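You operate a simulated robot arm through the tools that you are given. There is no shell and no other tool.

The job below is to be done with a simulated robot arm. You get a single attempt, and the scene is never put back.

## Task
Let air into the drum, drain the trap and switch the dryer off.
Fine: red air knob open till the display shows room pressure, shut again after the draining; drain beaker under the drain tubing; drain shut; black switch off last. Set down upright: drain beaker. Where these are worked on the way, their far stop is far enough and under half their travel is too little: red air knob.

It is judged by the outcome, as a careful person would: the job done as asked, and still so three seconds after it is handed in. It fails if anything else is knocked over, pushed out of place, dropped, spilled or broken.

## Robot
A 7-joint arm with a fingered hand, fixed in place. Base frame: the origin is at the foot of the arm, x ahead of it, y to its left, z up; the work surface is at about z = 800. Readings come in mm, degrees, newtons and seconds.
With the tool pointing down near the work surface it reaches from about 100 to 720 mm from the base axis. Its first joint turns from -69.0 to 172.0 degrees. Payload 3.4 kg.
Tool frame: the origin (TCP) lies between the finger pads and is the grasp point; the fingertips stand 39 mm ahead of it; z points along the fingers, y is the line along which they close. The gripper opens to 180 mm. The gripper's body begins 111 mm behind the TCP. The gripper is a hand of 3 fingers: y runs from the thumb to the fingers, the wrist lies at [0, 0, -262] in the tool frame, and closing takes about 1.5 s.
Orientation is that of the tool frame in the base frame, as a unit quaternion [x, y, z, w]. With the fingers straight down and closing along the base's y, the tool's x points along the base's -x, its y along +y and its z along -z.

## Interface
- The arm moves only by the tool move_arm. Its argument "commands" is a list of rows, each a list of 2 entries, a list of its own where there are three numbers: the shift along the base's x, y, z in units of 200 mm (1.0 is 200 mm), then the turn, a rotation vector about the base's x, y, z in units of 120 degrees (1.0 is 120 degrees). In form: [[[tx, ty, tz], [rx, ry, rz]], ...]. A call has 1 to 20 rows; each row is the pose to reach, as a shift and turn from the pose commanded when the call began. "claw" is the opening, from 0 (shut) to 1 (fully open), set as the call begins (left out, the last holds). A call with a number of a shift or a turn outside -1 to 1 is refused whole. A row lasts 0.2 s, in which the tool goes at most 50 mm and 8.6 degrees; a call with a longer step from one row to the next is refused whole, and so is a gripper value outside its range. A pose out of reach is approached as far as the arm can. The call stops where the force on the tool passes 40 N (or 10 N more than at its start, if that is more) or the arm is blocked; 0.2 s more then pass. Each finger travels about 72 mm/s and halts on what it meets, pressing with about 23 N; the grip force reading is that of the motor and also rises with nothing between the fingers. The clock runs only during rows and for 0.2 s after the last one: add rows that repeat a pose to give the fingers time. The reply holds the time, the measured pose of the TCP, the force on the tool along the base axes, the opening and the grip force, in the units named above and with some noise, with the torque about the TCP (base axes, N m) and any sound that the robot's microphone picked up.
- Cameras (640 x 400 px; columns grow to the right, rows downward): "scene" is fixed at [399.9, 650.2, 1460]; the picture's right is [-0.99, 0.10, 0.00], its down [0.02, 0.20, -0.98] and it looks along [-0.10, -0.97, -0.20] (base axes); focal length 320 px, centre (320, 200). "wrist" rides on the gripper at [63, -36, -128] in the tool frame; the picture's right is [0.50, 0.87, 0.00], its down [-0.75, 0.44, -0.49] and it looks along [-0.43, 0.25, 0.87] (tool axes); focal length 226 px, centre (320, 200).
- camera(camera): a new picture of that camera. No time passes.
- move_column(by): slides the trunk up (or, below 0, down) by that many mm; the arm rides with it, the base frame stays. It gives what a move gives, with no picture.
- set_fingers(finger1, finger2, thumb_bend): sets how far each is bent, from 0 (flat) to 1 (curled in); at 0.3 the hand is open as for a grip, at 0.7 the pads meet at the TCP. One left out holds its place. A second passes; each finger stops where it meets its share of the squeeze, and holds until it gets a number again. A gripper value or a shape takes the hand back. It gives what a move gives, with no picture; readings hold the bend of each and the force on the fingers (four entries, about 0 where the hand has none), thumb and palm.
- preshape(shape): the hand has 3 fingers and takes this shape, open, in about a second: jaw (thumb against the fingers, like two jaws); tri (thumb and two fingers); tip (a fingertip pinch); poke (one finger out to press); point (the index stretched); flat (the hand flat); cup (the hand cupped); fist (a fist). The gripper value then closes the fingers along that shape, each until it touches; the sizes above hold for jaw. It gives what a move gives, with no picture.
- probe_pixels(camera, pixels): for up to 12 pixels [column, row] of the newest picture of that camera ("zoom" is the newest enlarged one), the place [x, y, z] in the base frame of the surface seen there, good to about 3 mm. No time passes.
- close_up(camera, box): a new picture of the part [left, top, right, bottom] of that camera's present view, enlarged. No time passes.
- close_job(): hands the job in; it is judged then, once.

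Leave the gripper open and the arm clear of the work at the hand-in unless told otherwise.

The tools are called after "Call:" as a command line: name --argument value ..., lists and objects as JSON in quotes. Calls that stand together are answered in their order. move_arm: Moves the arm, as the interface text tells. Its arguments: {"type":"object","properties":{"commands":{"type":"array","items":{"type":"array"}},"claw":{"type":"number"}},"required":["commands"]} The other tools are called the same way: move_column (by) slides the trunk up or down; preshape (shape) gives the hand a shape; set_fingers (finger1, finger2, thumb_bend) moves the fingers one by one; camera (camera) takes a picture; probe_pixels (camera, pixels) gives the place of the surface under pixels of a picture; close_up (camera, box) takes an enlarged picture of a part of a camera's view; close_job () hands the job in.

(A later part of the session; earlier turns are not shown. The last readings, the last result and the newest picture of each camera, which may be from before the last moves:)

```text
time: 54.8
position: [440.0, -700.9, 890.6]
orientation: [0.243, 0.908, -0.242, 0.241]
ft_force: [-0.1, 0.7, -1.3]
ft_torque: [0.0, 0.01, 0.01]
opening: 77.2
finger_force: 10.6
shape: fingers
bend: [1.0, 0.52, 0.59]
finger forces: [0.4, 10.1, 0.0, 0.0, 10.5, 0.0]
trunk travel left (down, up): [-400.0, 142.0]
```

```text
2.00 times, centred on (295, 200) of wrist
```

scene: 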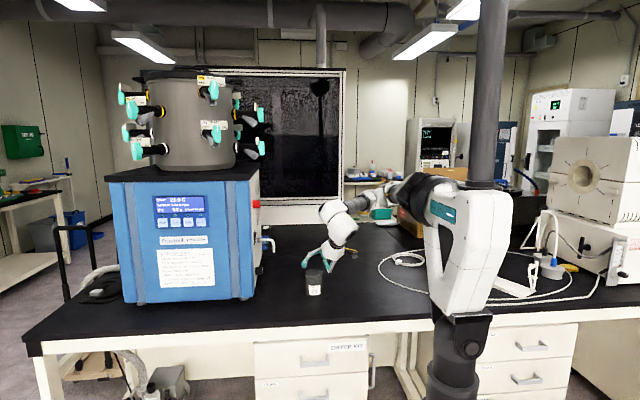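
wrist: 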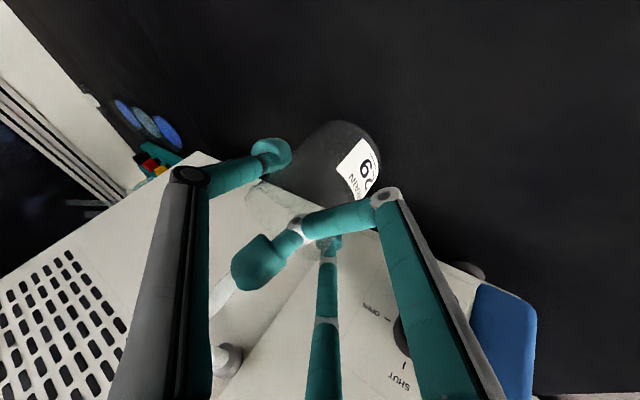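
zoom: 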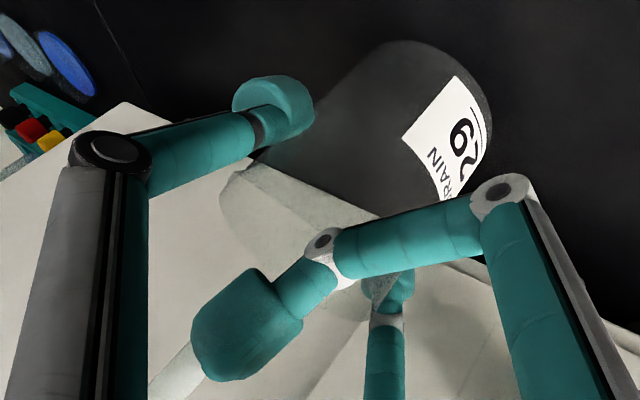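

The wall points fit a centre of about (462,-722): the tube axis (469,-730) is well inside. I lower in small steps until the base meets the table.

Call:
move_arm --commands '[[[0, 0, -0.025], [0, 0, 0]], [[0, 0, -0.05], [0, 0, 0]], [[0, 0, -0.07], [0, 0, 0]], [[0, 0, -0.07], [0, 0, 0]]]'

Call:
move_arm --commands '[[[0, 0, -0.01], [0, 0, 0]], [[0, 0, -0.015], [0, 0, 0]], [[0, 0, -0.015], [0, 0, 0]]]'

Call:
close_up --camera "scene" --box '[266, 245, 300, 285]'

```text
time: 55.8
position: [440.4, -701.6, 877.1]
orientation: [0.244, 0.907, -0.242, 0.242]
ft_force: [0.1, 0.6, -0.9]
ft_torque: [0.01, -0.01, -0.01]
opening: 77.1
finger_force: 10.5
shape: fingers
bend: [1.0, 0.52, 0.59]
finger forces: [0.3, 10.2, 0.1, 0.1, 10.5, 0.0]
trunk travel left (down, up): [-400.0, 142.0]
```

```text
time: 56.6
position: [440.0, -702.7, 874.9]
orientation: [0.243, 0.908, -0.242, 0.242]
ft_force: [-1.0, 0.9, 0.6]
ft_torque: [0.02, -0.05, -0.02]
opening: 76.9
finger_force: 11.0
shape: fingers
bend: [1.0, 0.52, 0.59]
finger forces: [0.6, 10.1, 0.1, 0.1, 10.5, 0.0]
trunk travel left (down, up): [-400.0, 142.0]
```

```text
10.00 times, centred on (283, 265) of scene
```

zoom: 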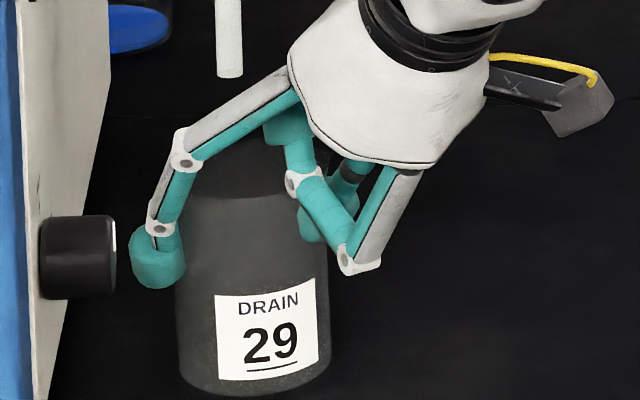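

The weight starts to come off (force z from -0.9 to +0.6). Another 2 mm down to seat it.

Call:
move_arm --commands '[[[0, 0, -0.005], [0, 0, 0]], [[0, 0, -0.01], [0, 0, 0]], [[0, 0, -0.01], [0, 0, 0]]]'

```text
time: 57.4
position: [438.7, -701.9, 874.5]
orientation: [0.242, 0.908, -0.242, 0.243]
ft_force: [-0.3, 1.6, 5.5]
ft_torque: [-0.07, -0.19, 0.05]
opening: 77.6
finger_force: 11.6
shape: fingers
bend: [1.0, 0.52, 0.59]
finger forces: [1.7, 10.3, 0.0, 0.0, 10.8, 0.1]
trunk travel left (down, up): [-400.0, 142.0]
```

Seated (5.5 N). I open thumb and finger2 a little to release.

Call:
set_fingers --finger2 0.46 --thumb_bend 0.5

Call:
close_up --camera "scene" --box '[256, 235, 304, 285]'

Call:
camera --camera "wrist"

```text
time: 58.4
position: [441.3, -702.6, 873.3]
orientation: [0.243, 0.908, -0.243, 0.241]
ft_force: [-1.0, 0.0, 0.8]
ft_torque: [0.0, 0.0, 0.01]
opening: 82.5
finger_force: 0.1
shape: fingers
bend: [1.0, 0.46, 0.5]
finger forces: [0.1, 0.1, 0.0, 0.1, 0.1, 0.1]
trunk travel left (down, up): [-400.0, 142.0]
```

```text
8.00 times, centred on (280, 260) of scene
```

zoom: 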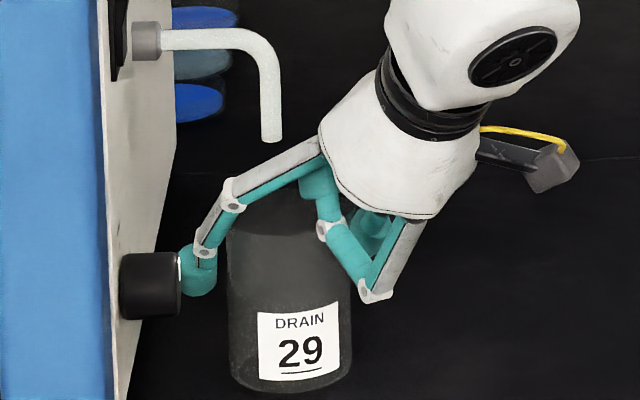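

```text
taken
```

wrist: 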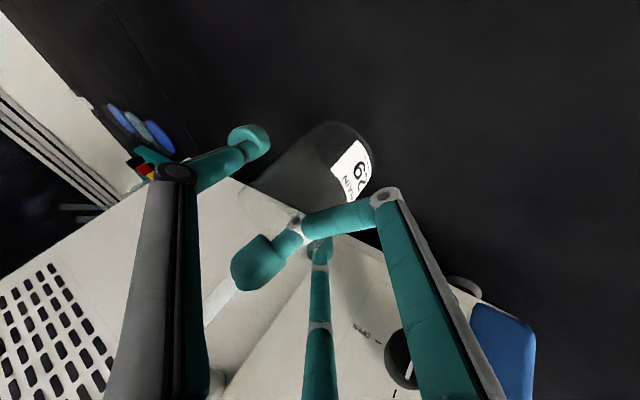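

Released with the beaker standing. I retreat along the tool axis by 130 mm, slowly first.

Call:
move_arm --commands '[[[-0.024, 0.042, 0.057], [0, 0, 0]], [[-0.048, 0.084, 0.115], [0, 0, 0]], [[-0.08, 0.139, 0.19], [0, 0, 0]], [[-0.121, 0.209, 0.287], [0, 0, 0]], [[-0.161, 0.278, 0.383], [0, 0, 0]], [[-0.209, 0.362, 0.498], [0, 0, 0]], [[-0.3, 0.45, 0.6], [0, 0, 0]], [[-0.3, 0.45, 0.6], [0, 0, 0]]]'

Call:
camera --camera "scene"

Call:
close_up --camera "scene" --box '[240, 225, 304, 285]'

Call:
camera --camera "wrist"

```text
time: 60.2
position: [380.6, -613.9, 992.9]
orientation: [0.243, 0.908, -0.242, 0.241]
ft_force: [0.4, -0.5, -0.7]
ft_torque: [-0.04, 0.03, 0.0]
opening: 82.6
finger_force: 0.1
shape: fingers
bend: [1.0, 0.46, 0.5]
finger forces: [0.0, 0.1, 0.0, 0.1, 0.0, 0.0]
trunk travel left (down, up): [-400.0, 142.0]
```

```text
taken
```

scene: 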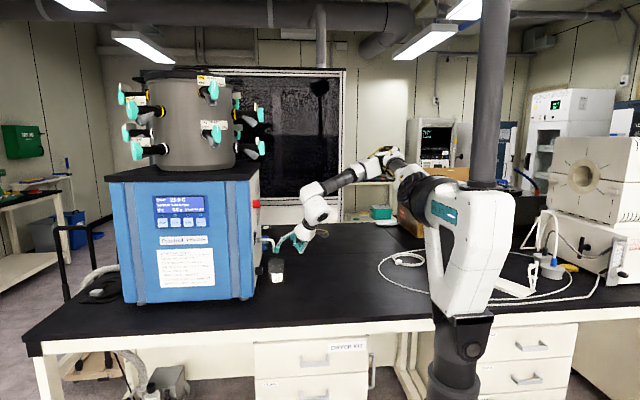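

```text
6.67 times, centred on (272, 255) of scene
```

zoom: 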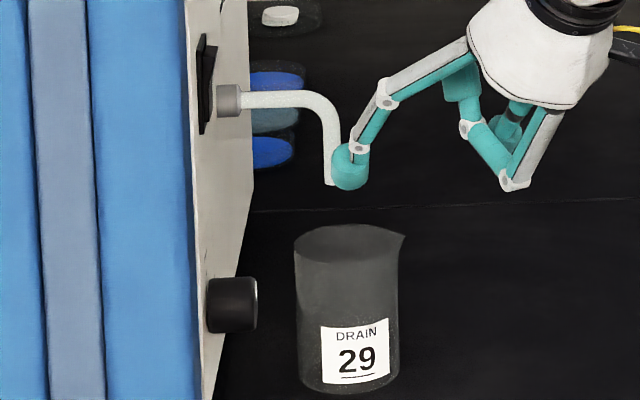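

```text
taken
```

wrist: 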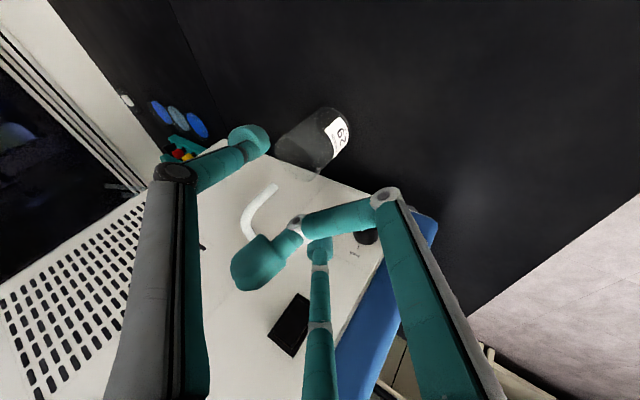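

The beaker stands upright. I verify its place against the tube tip by probing.

Call:
close_up --camera "scene" --box '[240, 225, 304, 285]'

Call:
probe_pixels --camera "zoom" --pixels '[[355, 370], [330, 370], [380, 365], [355, 335], [302, 300], [395, 300], [300, 360], [393, 360], [331, 180], [331, 120], [345, 395]]'

Call:
probe_pixels --camera "wrist" --pixels '[[335, 115], [340, 135], [325, 110], [290, 135], [310, 165], [265, 190], [300, 140], [348, 145]]'

Call:
close_up --camera "wrist" --box '[230, 90, 370, 210]'

```text
6.67 times, centred on (272, 255) of scene
```

zoom: 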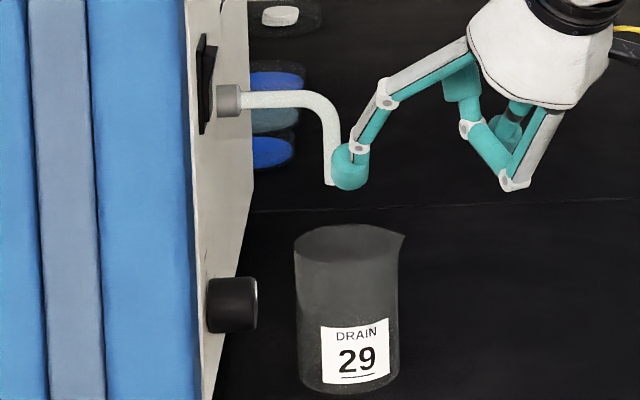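

```text
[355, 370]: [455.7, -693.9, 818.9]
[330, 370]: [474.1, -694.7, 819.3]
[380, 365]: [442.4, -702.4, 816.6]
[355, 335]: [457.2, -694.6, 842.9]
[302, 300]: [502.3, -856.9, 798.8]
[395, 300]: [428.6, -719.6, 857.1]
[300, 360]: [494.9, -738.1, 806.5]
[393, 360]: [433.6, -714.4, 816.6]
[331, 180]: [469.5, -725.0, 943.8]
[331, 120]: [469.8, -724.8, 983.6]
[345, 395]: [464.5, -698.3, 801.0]
```

```text
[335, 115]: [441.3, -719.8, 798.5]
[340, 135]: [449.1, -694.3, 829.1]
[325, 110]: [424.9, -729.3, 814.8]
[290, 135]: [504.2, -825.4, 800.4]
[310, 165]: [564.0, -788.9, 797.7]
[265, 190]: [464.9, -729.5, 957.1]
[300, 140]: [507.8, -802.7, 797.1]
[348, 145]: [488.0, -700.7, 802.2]
```

```text
3.33 times, centred on (300, 150) of wrist
```

zoom: 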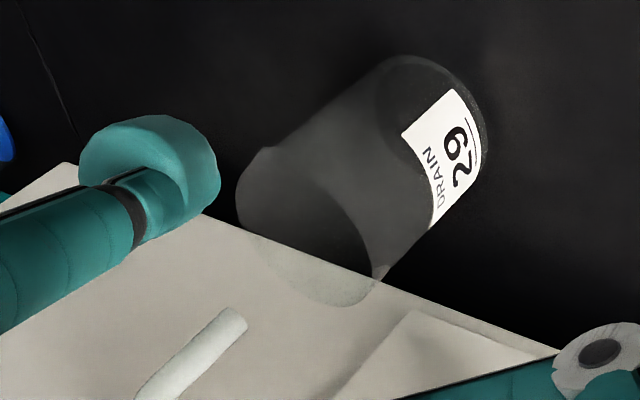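

The beaker's centre is about (462,-727), tube axis (469,-730): well placed. Next the drain knob at (y -616, z 905). I level the hand (50° up) while withdrawing, then yaw +60° to point at the panel.

Call:
move_arm --commands '[[[-0.04, 0.04, 0.02], [-0.06, -0.0347, 0]], [[-0.08, 0.08, 0.04], [-0.12, -0.0694, 0]], [[-0.12, 0.12, 0.06], [-0.18, -0.104, 0]], [[-0.16, 0.16, 0.08], [-0.24, -0.1388, 0]], [[-0.2, 0.2, 0.1], [-0.3, -0.1735, 0]], [[-0.25, 0.25, 0.1], [-0.361, -0.2083, 0]], [[-0.25, 0.25, 0.1], [-0.361, -0.2083, 0]]]' --claw 0.28

Call:
move_arm --commands '[[[0.02, -0.02, -0.02], [0, 0, 0.0625]], [[0.04, -0.04, -0.04], [0, 0, 0.125]], [[0.06, -0.06, -0.06], [0, 0, 0.1875]], [[0.08, -0.08, -0.08], [0, 0, 0.25]], [[0.1, -0.12, -0.1], [0, 0, 0.3125]], [[0.12, -0.16, -0.12], [0, 0, 0.375]], [[0.14, -0.2, -0.14], [0, 0, 0.4375]], [[0.16, -0.25, -0.15], [0, 0, 0.5]], [[0.16, -0.25, -0.15], [0, 0, 0.5]]]'

Call:
camera --camera "scene"

Call:
camera --camera "wrist"

```text
time: 61.8
position: [391.0, -544.4, 1178.0]
orientation: [0.192, 0.721, -0.487, 0.454]
ft_force: [-0.1, -0.2, 0.6]
ft_torque: [-0.01, -0.01, 0.01]
opening: 49.3
finger_force: 0.0
shape: jaw
bend: [0.72, 0.72, 0.74]
finger forces: [0.0, 0.0, 0.0, 0.1, 0.0, 0.1]
out of reach, approached as far as the arm can: row 3, 4, 5, 6, 7
trunk travel left (down, up): [-400.0, 142.0]
```

```text
time: 63.8
position: [421.9, -584.4, 1152.8]
orientation: [-0.194, 0.719, -0.196, 0.638]
ft_force: [0.2, 0.6, 0.1]
ft_torque: [0.01, 0.03, -0.03]
opening: 48.8
finger_force: 0.0
shape: jaw
bend: [0.72, 0.72, 0.74]
finger forces: [0.0, 0.0, 0.0, 0.0, 0.0, 0.1]
out of reach, approached as far as the arm can: row 1, 2, 3, 4, 5
trunk travel left (down, up): [-400.0, 142.0]
```

```text
taken
```

scene: 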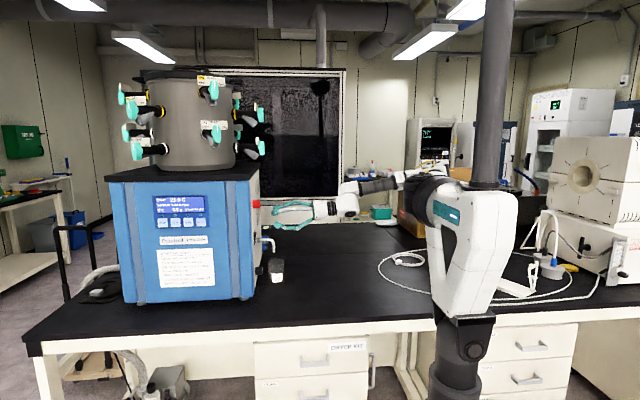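

```text
taken
```

wrist: 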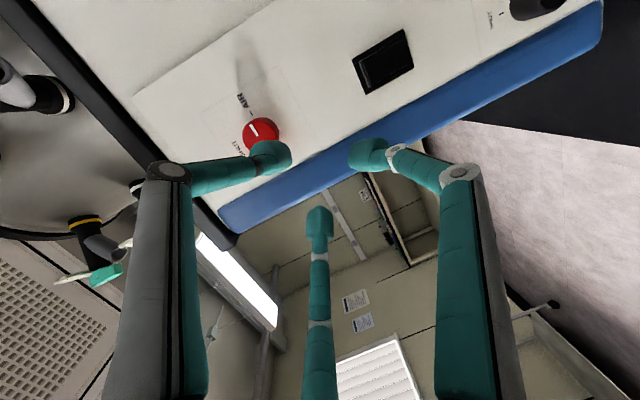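

I'm near (422,-584,1153), pointing 6° off. I correct the attitude to point exactly along +x with roll 18° and move down toward (380,-616,1000).

Call:
move_arm --commands '[[[-0.03, -0.02, -0.1], [0.06, -0.008, -0.001]], [[-0.06, -0.04, -0.2], [0.12, -0.016, -0.002]], [[-0.09, -0.06, -0.3], [0.18, -0.024, -0.003]], [[-0.12, -0.09, -0.4], [0.24, -0.032, -0.004]], [[-0.15, -0.11, -0.5], [0.3, -0.04, -0.005]], [[-0.18, -0.13, -0.6], [0.36, -0.048, -0.006]], [[-0.21, -0.158, -0.7], [0.417, -0.056, -0.0074]], [[-0.21, -0.158, -0.765], [0.417, -0.056, -0.0074]], [[-0.21, -0.158, -0.765], [0.417, -0.056, -0.0074]]]'

Call:
camera --camera "wrist"

Call:
camera --camera "scene"

```text
time: 65.8
position: [380.9, -620.7, 994.2]
orientation: [0.111, 0.699, 0.113, 0.697]
ft_force: [0.7, 0.2, -1.0]
ft_torque: [0.0, 0.01, -0.02]
opening: 48.9
finger_force: 0.2
shape: jaw
bend: [0.72, 0.72, 0.74]
finger forces: [0.0, 0.0, 0.0, 0.1, 0.0, 0.0]
trunk travel left (down, up): [-400.0, 142.0]
```

```text
taken
```

wrist: 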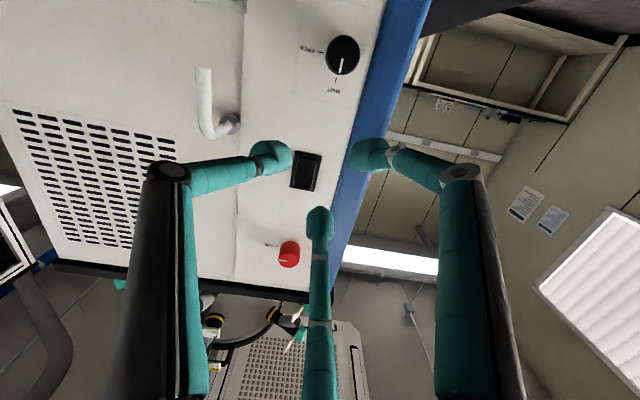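

```text
taken
```

scene: 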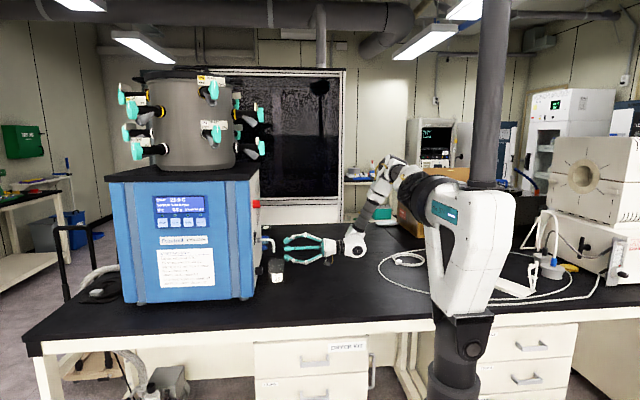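

Attitude exact. I lower to the knob's height (y -616, z 904.5).

Call:
move_arm --commands '[[[-0.02, 0.01, -0.1], [0, 0, 0]], [[-0.02, 0.02, -0.2], [0, 0, 0]], [[-0.02, 0.0235, -0.3], [0, 0, 0]], [[-0.02, 0.0235, -0.4], [0, 0, 0]], [[-0.02, 0.0235, -0.449], [0, 0, 0]], [[-0.02, 0.0235, -0.449], [0, 0, 0]]]'

Call:
camera --camera "wrist"

Call:
close_up --camera "scene" --box '[240, 210, 400, 310]'

```text
time: 67.2
position: [377.8, -616.0, 905.1]
orientation: [0.112, 0.7, 0.113, 0.697]
ft_force: [0.4, 0.2, 1.2]
ft_torque: [0.03, 0.01, -0.02]
opening: 49.0
finger_force: 0.1
shape: jaw
bend: [0.72, 0.72, 0.74]
finger forces: [0.1, 0.0, 0.0, 0.0, 0.0, 0.1]
trunk travel left (down, up): [-400.0, 142.0]
```

```text
taken
```

wrist: 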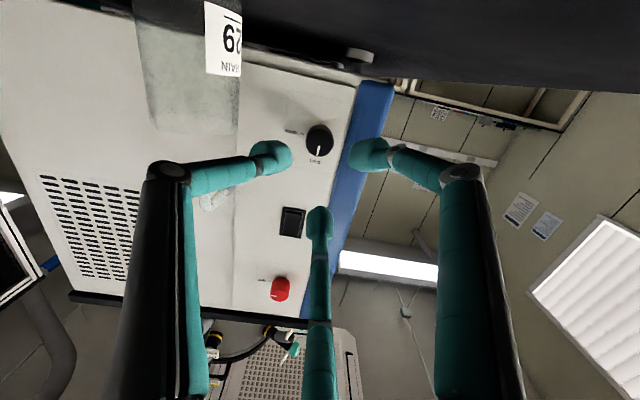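

```text
4.00 times, centred on (320, 260) of scene
```

zoom: 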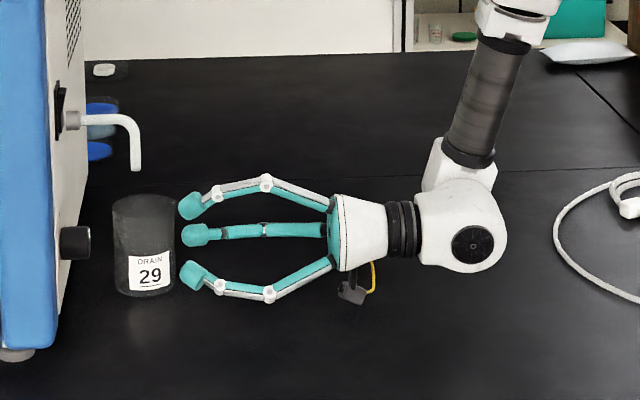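

Position exact. I advance to x=438 first and check clearance to the beaker.

Call:
move_arm --commands '[[[0.1, 0, 0], [0, 0, 0]], [[0.2, 0, 0], [0, 0, 0]], [[0.3, 0, 0], [0, 0, 0]], [[0.3, 0, 0], [0, 0, 0]]]'

Call:
camera --camera "wrist"

Call:
close_up --camera "scene" --box '[240, 220, 352, 290]'

```text
time: 68.2
position: [437.2, -614.7, 903.6]
orientation: [0.112, 0.7, 0.112, 0.697]
ft_force: [-0.4, -0.6, -0.3]
ft_torque: [-0.02, -0.02, 0.0]
opening: 49.1
finger_force: 0.0
shape: jaw
bend: [0.72, 0.72, 0.74]
finger forces: [0.0, 0.1, 0.1, 0.0, 0.0, 0.1]
trunk travel left (down, up): [-400.0, 142.0]
```

```text
taken
```

wrist: 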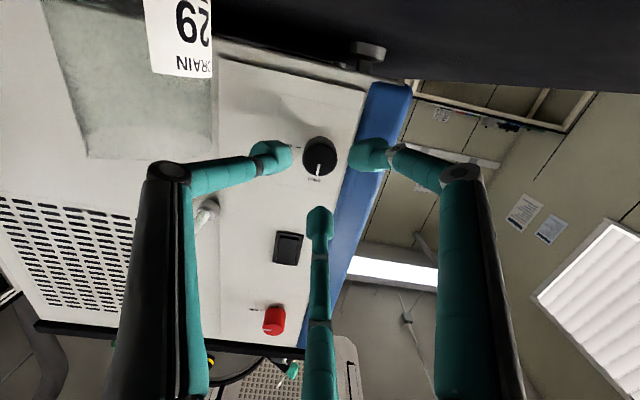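

```text
5.71 times, centred on (296, 255) of scene
```

zoom: 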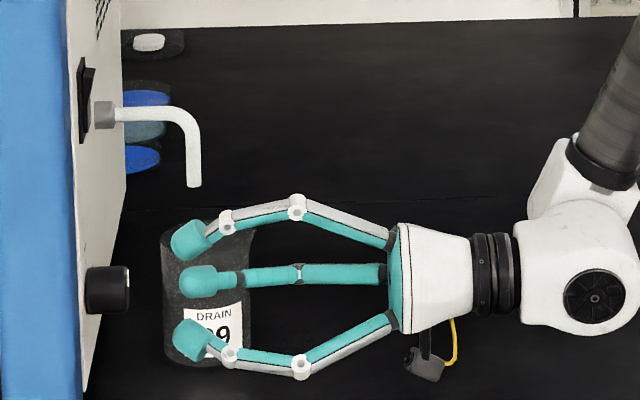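

Clear. I go on to x≈498 in smaller steps.

Call:
move_arm --commands '[[[0.075, -0.004, 0.003], [0, 0, 0]], [[0.15, -0.004, 0.003], [0, 0, 0]], [[0.225, -0.004, 0.003], [0, 0, 0]], [[0.305, -0.004, 0.003], [0, 0, 0]], [[0.305, -0.004, 0.003], [0, 0, 0]]]'

Call:
camera --camera "wrist"

Call:
close_up --camera "scene" --box '[240, 220, 352, 290]'

```text
time: 69.4
position: [499.9, -617.4, 905.7]
orientation: [0.11, 0.7, 0.113, 0.697]
ft_force: [0.1, 0.6, -0.8]
ft_torque: [-0.02, -0.02, 0.03]
opening: 48.8
finger_force: 0.0
shape: jaw
bend: [0.72, 0.72, 0.74]
finger forces: [0.1, 0.0, 0.0, 0.0, 0.0, 0.0]
trunk travel left (down, up): [-400.0, 142.0]
```

```text
taken
```

wrist: 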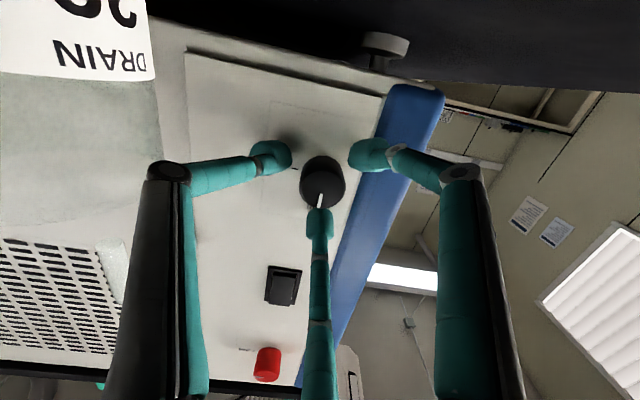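

```text
5.71 times, centred on (296, 255) of scene
```

zoom: 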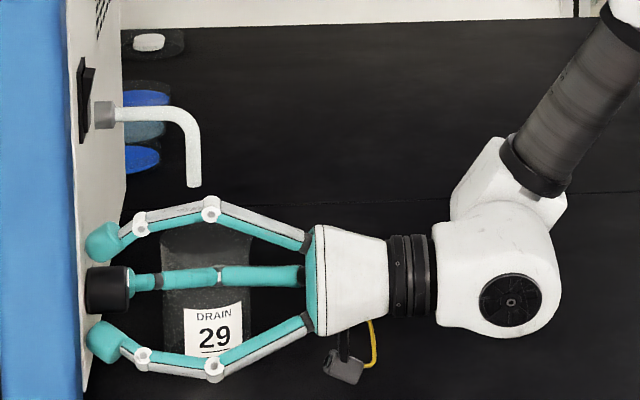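

Fingers surround the drain knob and the beaker is untouched. I close on it (no shift).

Call:
move_arm --commands '[[[0, 0, 0], [0, 0, 0]], [[0, 0, 0], [0, 0, 0]], [[0, 0, 0], [0, 0, 0]], [[0, 0, 0], [0, 0, 0]], [[0, 0, 0], [0, 0, 0]]]' --claw 0.05

Call:
camera --camera "wrist"

```text
time: 70.6
position: [499.0, -617.7, 904.0]
orientation: [0.11, 0.7, 0.113, 0.697]
ft_force: [3.2, -0.3, 0.2]
ft_torque: [0.0, 0.0, 0.0]
opening: 25.8
finger_force: 22.6
shape: tri
bend: [0.71, 0.71, 0.73]
finger forces: [20.6, 21.1, 0.0, 0.1, 20.6, 0.0]
trunk travel left (down, up): [-400.0, 142.0]
```

```text
taken
```

wrist: 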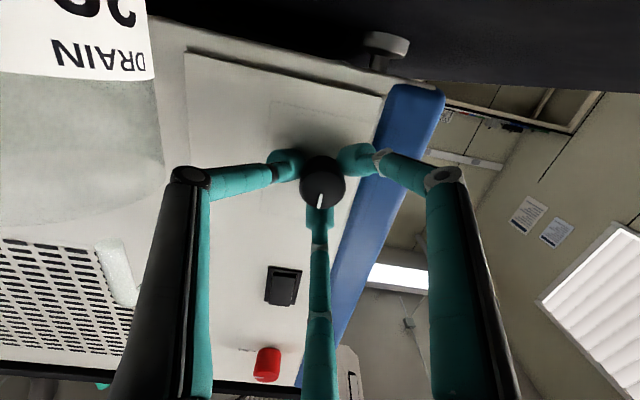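

Grip is even at about 21 N per finger. I turn the drain knob +45° about x and look.

Call:
move_arm --commands '[[[0, 0, 0], [0.0625, 0, 0]], [[0, 0, 0], [0.125, 0, 0]], [[0, 0, 0], [0.1875, 0, 0]], [[0, 0, 0], [0.25, 0, 0]], [[0, 0, 0], [0.3125, 0, 0]], [[0, 0, 0], [0.375, 0, 0]], [[0, 0, 0], [0.375, 0, 0]]]'

Call:
camera --camera "wrist"

Call:
close_up --camera "scene" --box '[240, 220, 352, 290]'

Call:
close_up --camera "scene" --box '[140, 185, 230, 235]'

```text
time: 72.2
position: [499.3, -615.3, 903.5]
orientation: [0.37, 0.603, 0.371, 0.6]
ft_force: [5.1, 0.2, -2.4]
ft_torque: [0.0, 0.08, -0.02]
opening: 25.9
finger_force: 23.4
shape: tri
bend: [0.71, 0.71, 0.73]
finger forces: [21.2, 20.7, 0.1, 0.0, 21.9, 0.0]
trunk travel left (down, up): [-400.0, 142.0]
```

```text
taken
```

wrist: 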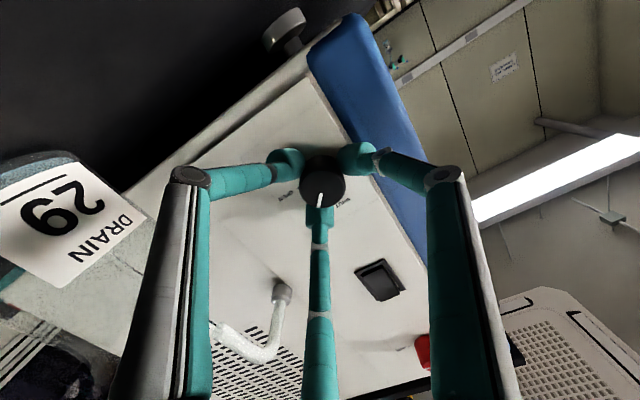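

```text
5.71 times, centred on (296, 255) of scene
```

zoom: 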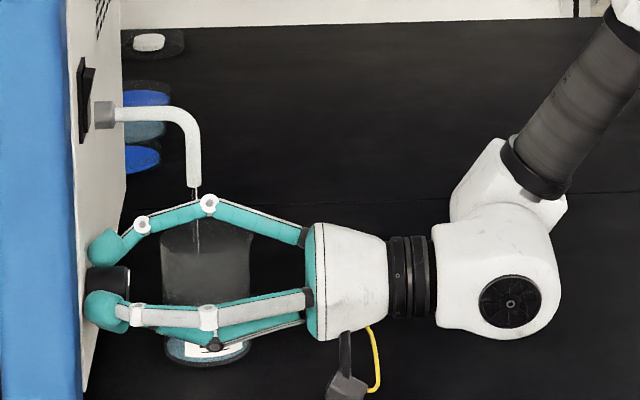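

```text
7.11 times, centred on (185, 210) of scene
```

zoom: 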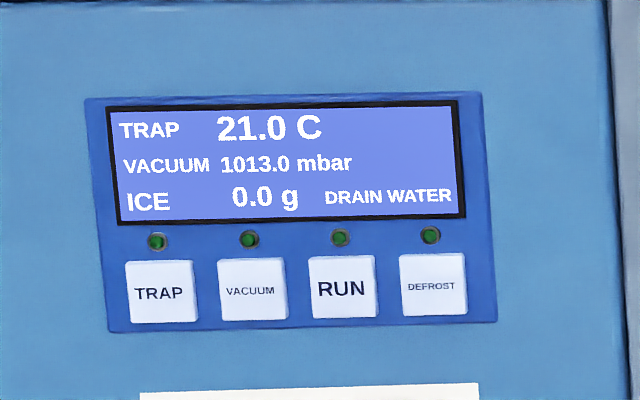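

Water runs from the tubing into the beaker. I hold here and wait, watching level and display.

Call:
move_arm --commands '[[[0, 0, 0], [0, 0, 0]], [[0, 0, 0], [0, 0, 0]], [[0, 0, 0], [0, 0, 0]], [[0, 0, 0], [0, 0, 0]], [[0, 0, 0], [0, 0, 0]], [[0, 0, 0], [0, 0, 0]], [[0, 0, 0], [0, 0, 0]], [[0, 0, 0], [0, 0, 0]], [[0, 0, 0], [0, 0, 0]], [[0, 0, 0], [0, 0, 0]]]'

Call:
close_up --camera "scene" --box '[240, 220, 352, 290]'

Call:
close_up --camera "scene" --box '[140, 185, 230, 235]'

Call:
camera --camera "wrist"

```text
time: 74.4
position: [500.7, -616.8, 904.9]
orientation: [0.369, 0.603, 0.371, 0.602]
ft_force: [3.3, 1.4, -3.6]
ft_torque: [0.0, 0.11, 0.03]
opening: 25.7
finger_force: 22.9
shape: tri
bend: [0.71, 0.71, 0.73]
finger forces: [21.8, 20.4, 0.0, 0.1, 22.4, 0.0]
trunk travel left (down, up): [-400.0, 142.0]
```

```text
5.71 times, centred on (296, 255) of scene
```

zoom: 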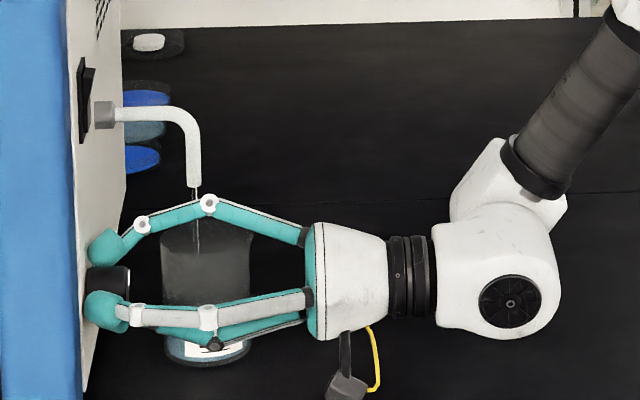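

```text
7.11 times, centred on (185, 210) of scene
```

zoom: 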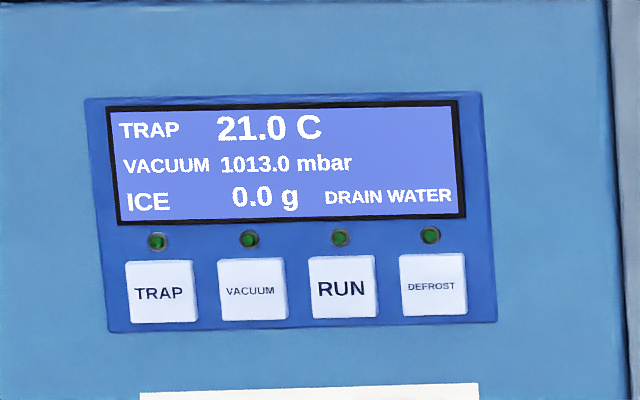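

```text
taken
```

wrist: 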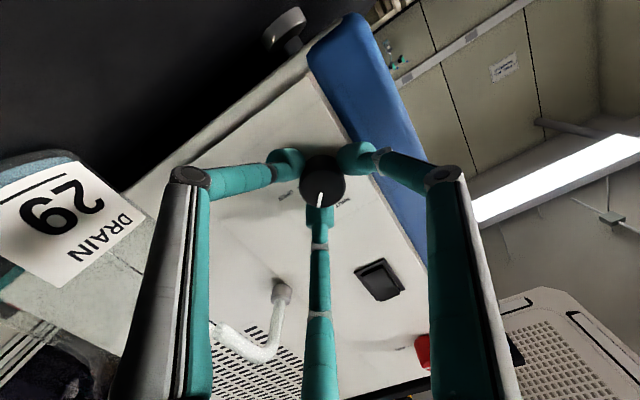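

Flow goes on but slowly; I open the drain another 40° while watching for reach limits.

Call:
move_arm --commands '[[[0, 0, 0], [0.055, 0, 0]], [[0, 0, 0], [0.11, 0, 0]], [[0, 0, 0], [0.165, 0, 0]], [[0, 0, 0], [0.22, 0, 0]], [[0, 0, 0], [0.275, 0, 0]], [[0, 0, 0], [0.33, 0, 0]], [[0, 0, 0], [0.33, 0, 0]]]'

Call:
camera --camera "wrist"

Call:
close_up --camera "scene" --box '[240, 220, 352, 290]'

```text
time: 75.7
position: [479.9, -538.6, 920.1]
orientation: [0.505, 0.505, 0.476, 0.513]
ft_force: [-6.9, 1.1, -4.7]
ft_torque: [-0.04, -0.61, -0.2]
opening: 6.1
finger_force: 22.8
shape: tri
bend: [0.76, 0.75, 0.81]
finger forces: [0.1, 0.1, 0.0, 0.0, 0.0, 0.0]
out of reach, approached as far as the arm can: row 1, 2, 3, 4, 5, 6
trunk travel left (down, up): [-400.0, 142.0]
stopped in row 6: the arm was blocked; the commanded pose is now the measured one
```

```text
taken
```

wrist: 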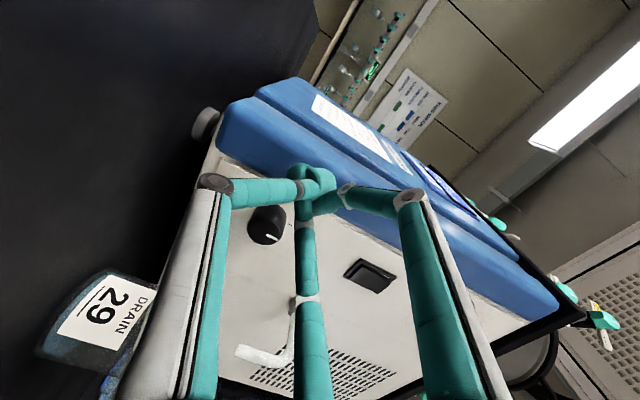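

```text
5.71 times, centred on (296, 255) of scene
```

zoom: 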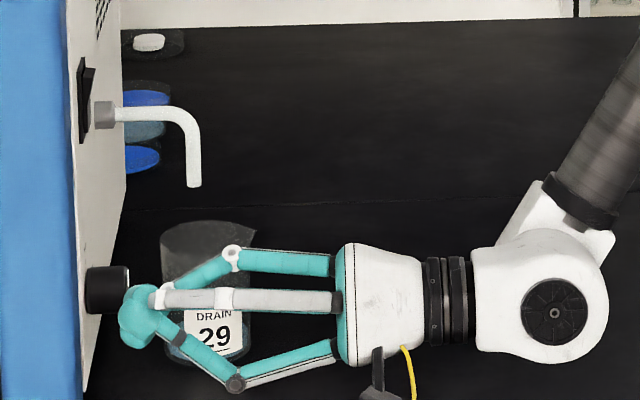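

The wrist reached its roll limit and the hand slipped off the knob to the +y side (now at y≈-539). The beaker still stands. I back straight off in -x and then inspect the knob.

Call:
move_arm --commands '[[[-0.1, 0, 0], [0, 0, 0]], [[-0.2, 0, 0.02], [0, 0, 0]], [[-0.3, 0, 0.04], [0, 0, 0]], [[-0.4, 0, 0.06], [0, 0, 0]], [[-0.4, 0, 0.06], [0, 0, 0]]]'

Call:
camera --camera "wrist"

Call:
camera --camera "scene"

Call:
close_up --camera "scene" --box '[240, 220, 352, 290]'

Call:
close_up --camera "scene" --box '[140, 185, 230, 235]'

```text
time: 76.1
position: [469.1, -523.8, 930.0]
orientation: [0.499, 0.507, 0.474, 0.518]
ft_force: [1.8, -0.3, 1.9]
ft_torque: [0.04, 0.17, 0.02]
opening: 5.8
finger_force: 22.4
shape: tri
bend: [0.76, 0.75, 0.81]
finger forces: [0.1, 0.0, 0.0, 0.1, 0.0, 0.0]
trunk travel left (down, up): [-400.0, 142.0]
stopped in row 1: the arm was blocked; the commanded pose is now the measured one
```

```text
taken
```

wrist: 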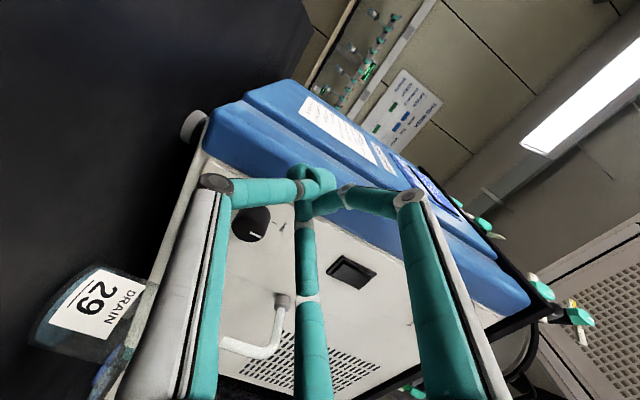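

```text
taken
```

scene: 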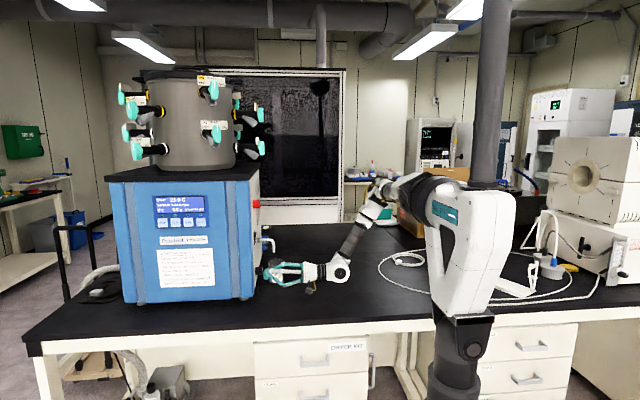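

```text
5.71 times, centred on (296, 255) of scene
```

zoom: 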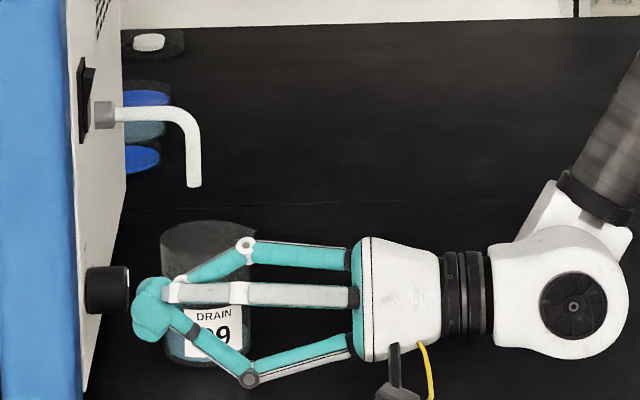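

```text
7.11 times, centred on (185, 210) of scene
```

zoom: 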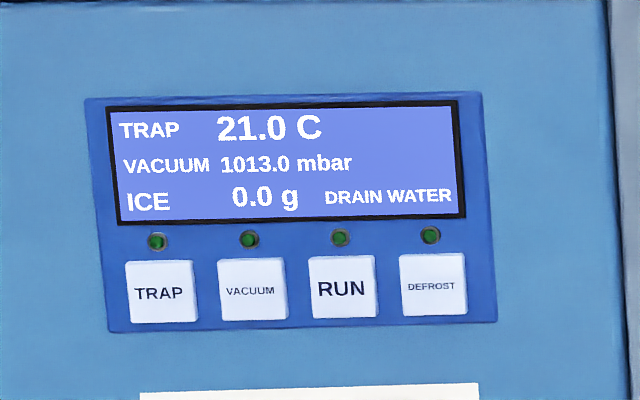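

Backing was blocked though the tool feels no force, so it is the wrist's limit. I roll back about x in place (free space around the hand) to release it.

Call:
move_arm --commands '[[[0, 0, 0], [-0.05, 0, 0]], [[0, 0, 0], [-0.1, 0, 0]], [[0, 0, 0], [-0.15, 0, 0]], [[0, 0, 0], [-0.2, 0, 0]], [[0, 0, 0], [-0.25, 0, 0]], [[0, 0, 0], [-0.3, 0, 0]], [[0, 0, 0], [-0.35, 0, 0]], [[0, 0, 0], [-0.35, 0, 0]]]'

Call:
camera --camera "scene"

Call:
camera --camera "wrist"

```text
time: 77.9
position: [472.4, -525.9, 931.7]
orientation: [0.278, 0.643, 0.262, 0.663]
ft_force: [-0.6, 0.3, 0.2]
ft_torque: [-0.02, 0.01, -0.01]
opening: 6.1
finger_force: 23.4
shape: tri
bend: [0.76, 0.75, 0.81]
finger forces: [0.0, 0.0, 0.0, 0.0, 0.1, 0.0]
trunk travel left (down, up): [-400.0, 142.0]
```

```text
taken
```

scene: 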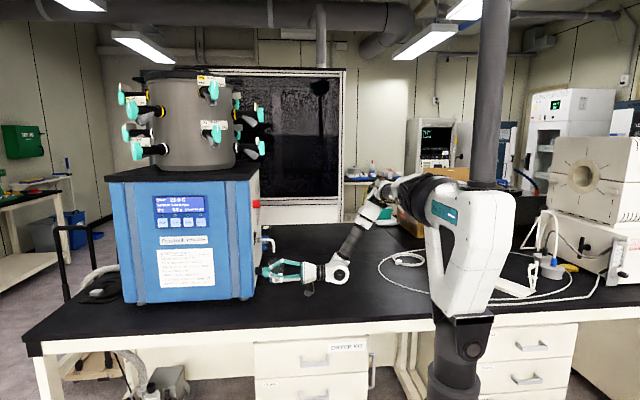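

```text
taken
```

wrist: 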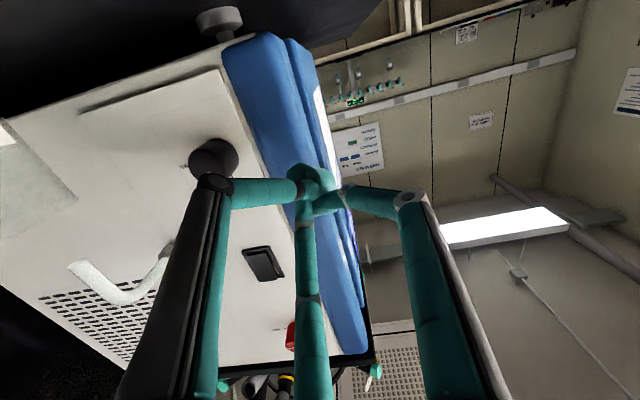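

Free again. I back off to about x=385 and shift so that the knob comes into view.

Call:
move_arm --commands '[[[-0.1, 0, 0.02], [-0.05, 0, 0]], [[-0.2, 0, 0.04], [-0.1, 0, 0]], [[-0.3, 0, 0.06], [-0.15, 0, 0]], [[-0.4, 0, 0.08], [-0.2, 0, 0]], [[-0.44, -0.05, 0.1], [-0.25, 0, 0]], [[-0.44, -0.15, 0.12], [-0.3, 0, 0]], [[-0.44, -0.25, 0.14], [-0.35, 0, 0]], [[-0.44, -0.25, 0.14], [-0.35, 0, 0]]]' --claw 0.28

Call:
camera --camera "wrist"

Call:
camera --camera "scene"

Call:
close_up --camera "scene" --box '[240, 220, 320, 280]'

```text
time: 79.7
position: [384.5, -577.0, 959.7]
orientation: [0.023, 0.694, 0.015, 0.719]
ft_force: [0.8, -0.2, -2.0]
ft_torque: [0.0, 0.01, 0.0]
opening: 48.6
finger_force: 0.0
shape: tri
bend: [0.72, 0.72, 0.74]
finger forces: [0.0, 0.0, 0.0, 0.0, 0.0, 0.1]
trunk travel left (down, up): [-400.0, 142.0]
```

```text
taken
```

wrist: 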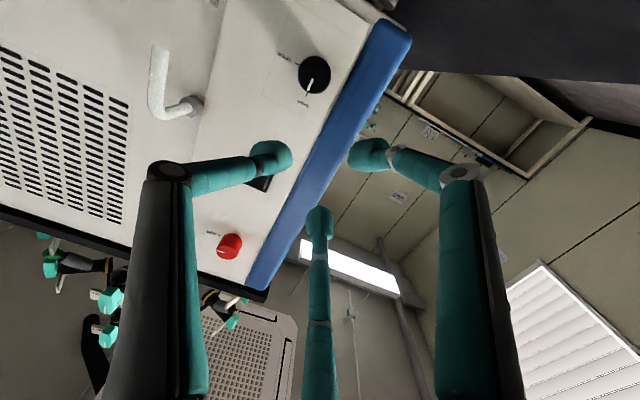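

```text
taken
```

scene: 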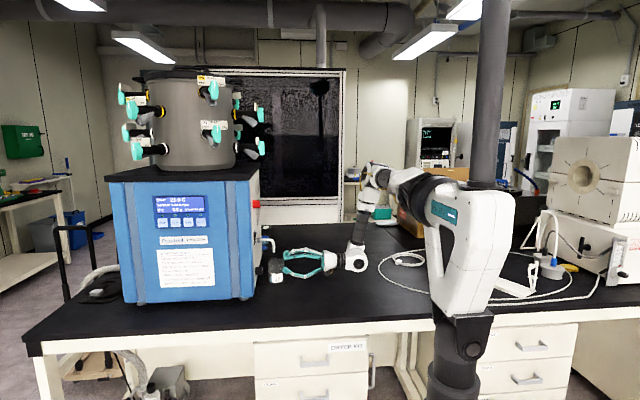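

```text
6.67 times, centred on (280, 250) of scene
```

zoom: 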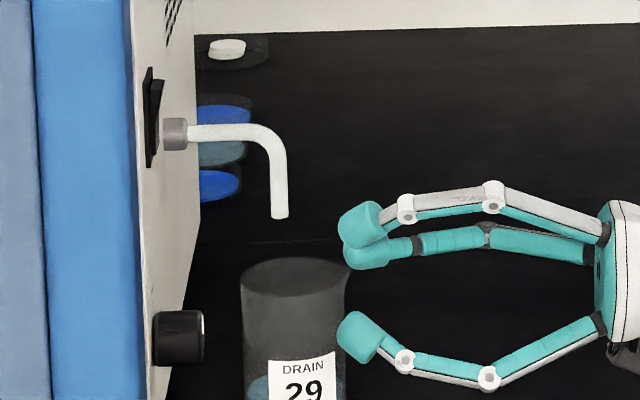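

Call:
close_up --camera "wrist" --box '[266, 45, 362, 105]'

Call:
probe_pixels --camera "zoom" --pixels '[[320, 190], [300, 290], [320, 230]]'

Call:
close_up --camera "scene" --box '[256, 250, 296, 290]'

Call:
close_up --camera "wrist" --box '[196, 215, 260, 270]'

```text
6.67 times, centred on (314, 75) of wrist
```

zoom: 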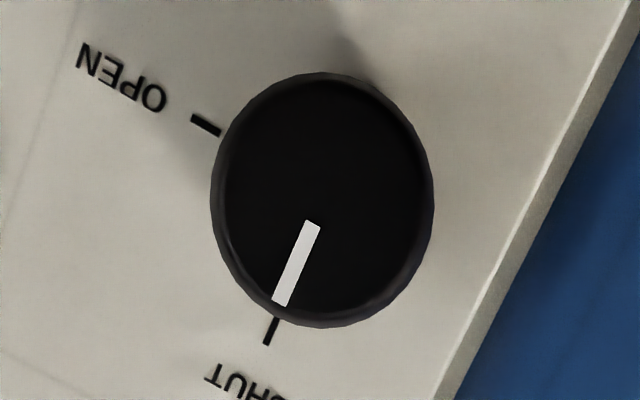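

```text
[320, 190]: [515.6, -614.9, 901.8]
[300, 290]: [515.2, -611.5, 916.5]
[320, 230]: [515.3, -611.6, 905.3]
```

```text
10.00 times, centred on (276, 270) of scene
```

zoom: 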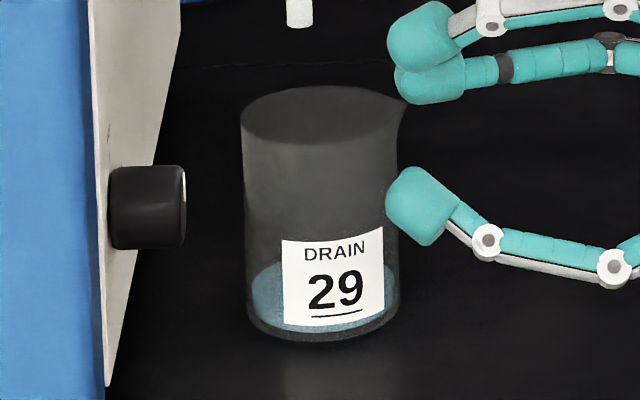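

```text
7.27 times, centred on (228, 242) of wrist
```

zoom: 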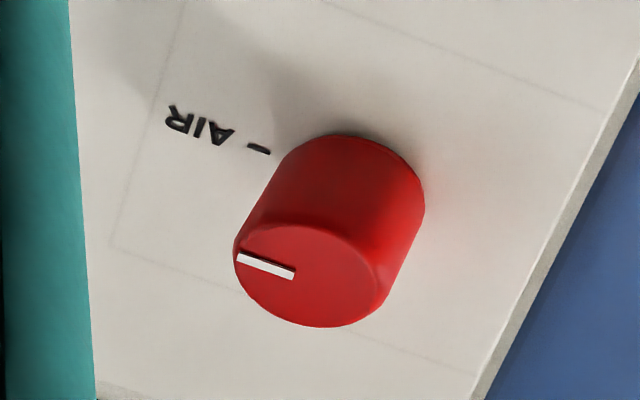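

Good luck: the slip brought the drain back to SHUT; the beaker holds some water, the red knob is still at AIR, and the display still asks to drain. I redo the drain with a better roll range (-60° to +30°): first to the stand-off at roll -60°.

Call:
move_arm --commands '[[[-0.01, -0.02, -0.03], [-0.0658, 0.0023, -0.0005]], [[-0.02, -0.04, -0.06], [-0.1316, 0.0046, -0.001]], [[-0.03, -0.07, -0.1], [-0.1974, 0.0068, -0.0015]], [[-0.03, -0.1, -0.14], [-0.2632, 0.0091, -0.002]], [[-0.03, -0.13, -0.18], [-0.329, 0.0114, -0.0025]], [[-0.03, -0.16, -0.22], [-0.395, 0.0137, -0.003]], [[-0.03, -0.195, -0.25], [-0.4607, 0.016, -0.0035]], [[-0.03, -0.195, -0.273], [-0.5265, 0.0182, -0.004]], [[-0.03, -0.195, -0.273], [-0.5265, 0.0182, -0.004]]]'

Call:
camera --camera "wrist"

Call:
close_up --camera "scene" --box '[240, 210, 400, 310]'

```text
time: 81.7
position: [378.1, -615.5, 904.2]
orientation: [-0.354, 0.611, -0.355, 0.612]
ft_force: [0.2, -0.8, 0.8]
ft_torque: [-0.01, -0.01, -0.01]
opening: 48.6
finger_force: 0.0
shape: tri
bend: [0.72, 0.72, 0.74]
finger forces: [0.0, 0.0, 0.1, 0.0, 0.0, 0.1]
trunk travel left (down, up): [-400.0, 142.0]
```

```text
taken
```

wrist: 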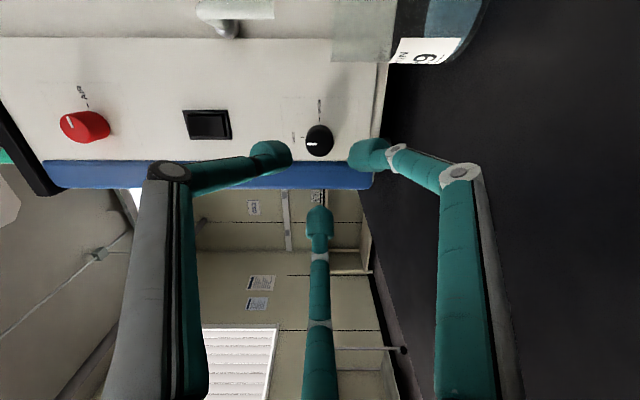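

```text
4.00 times, centred on (320, 260) of scene
```

zoom: 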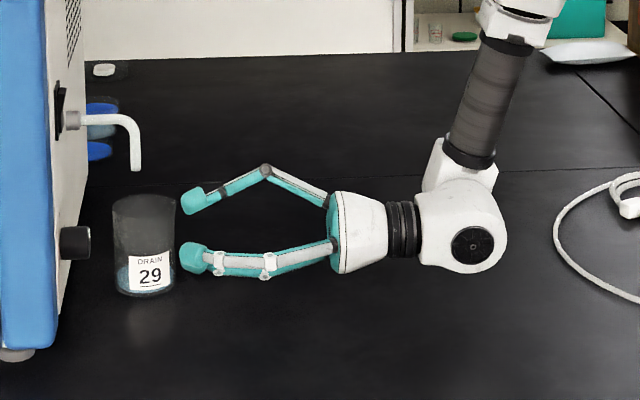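

Reached exactly. I advance in steps to x≈499 around the knob.

Call:
move_arm --commands '[[[0.1, 0, 0], [0, 0, 0]], [[0.2, 0, 0], [0, 0, 0]], [[0.3, 0, 0], [0, 0, 0]], [[0.38, -0.003, 0], [0, 0, 0]], [[0.46, -0.003, 0], [0, 0, 0]], [[0.54, -0.003, 0], [0, 0, 0]], [[0.605, -0.003, 0], [0, 0, 0]], [[0.605, -0.003, 0], [0, 0, 0]]]'

Call:
camera --camera "wrist"

Call:
close_up --camera "scene" --box '[240, 220, 352, 290]'

```text
time: 83.5
position: [497.7, -616.6, 905.2]
orientation: [-0.354, 0.612, -0.354, 0.612]
ft_force: [0.0, 0.0, 0.0]
ft_torque: [0.01, 0.02, 0.0]
opening: 48.7
finger_force: 0.1
shape: tri
bend: [0.72, 0.72, 0.74]
finger forces: [0.0, 0.1, 0.0, 0.0, 0.0, 0.1]
trunk travel left (down, up): [-400.0, 142.0]
```

```text
taken
```

wrist: 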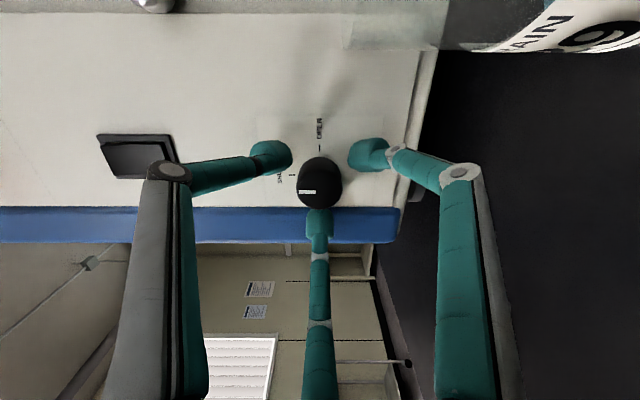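

```text
5.71 times, centred on (296, 255) of scene
```

zoom: 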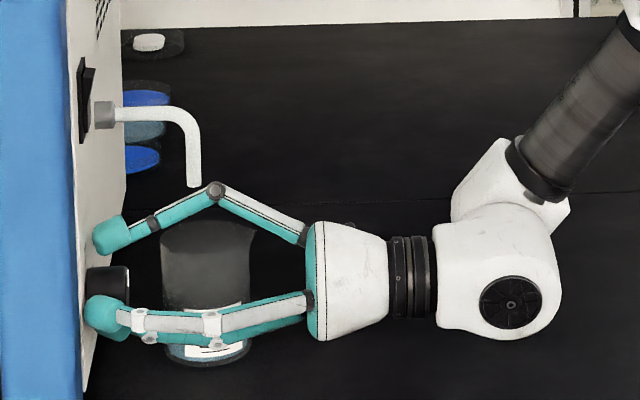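

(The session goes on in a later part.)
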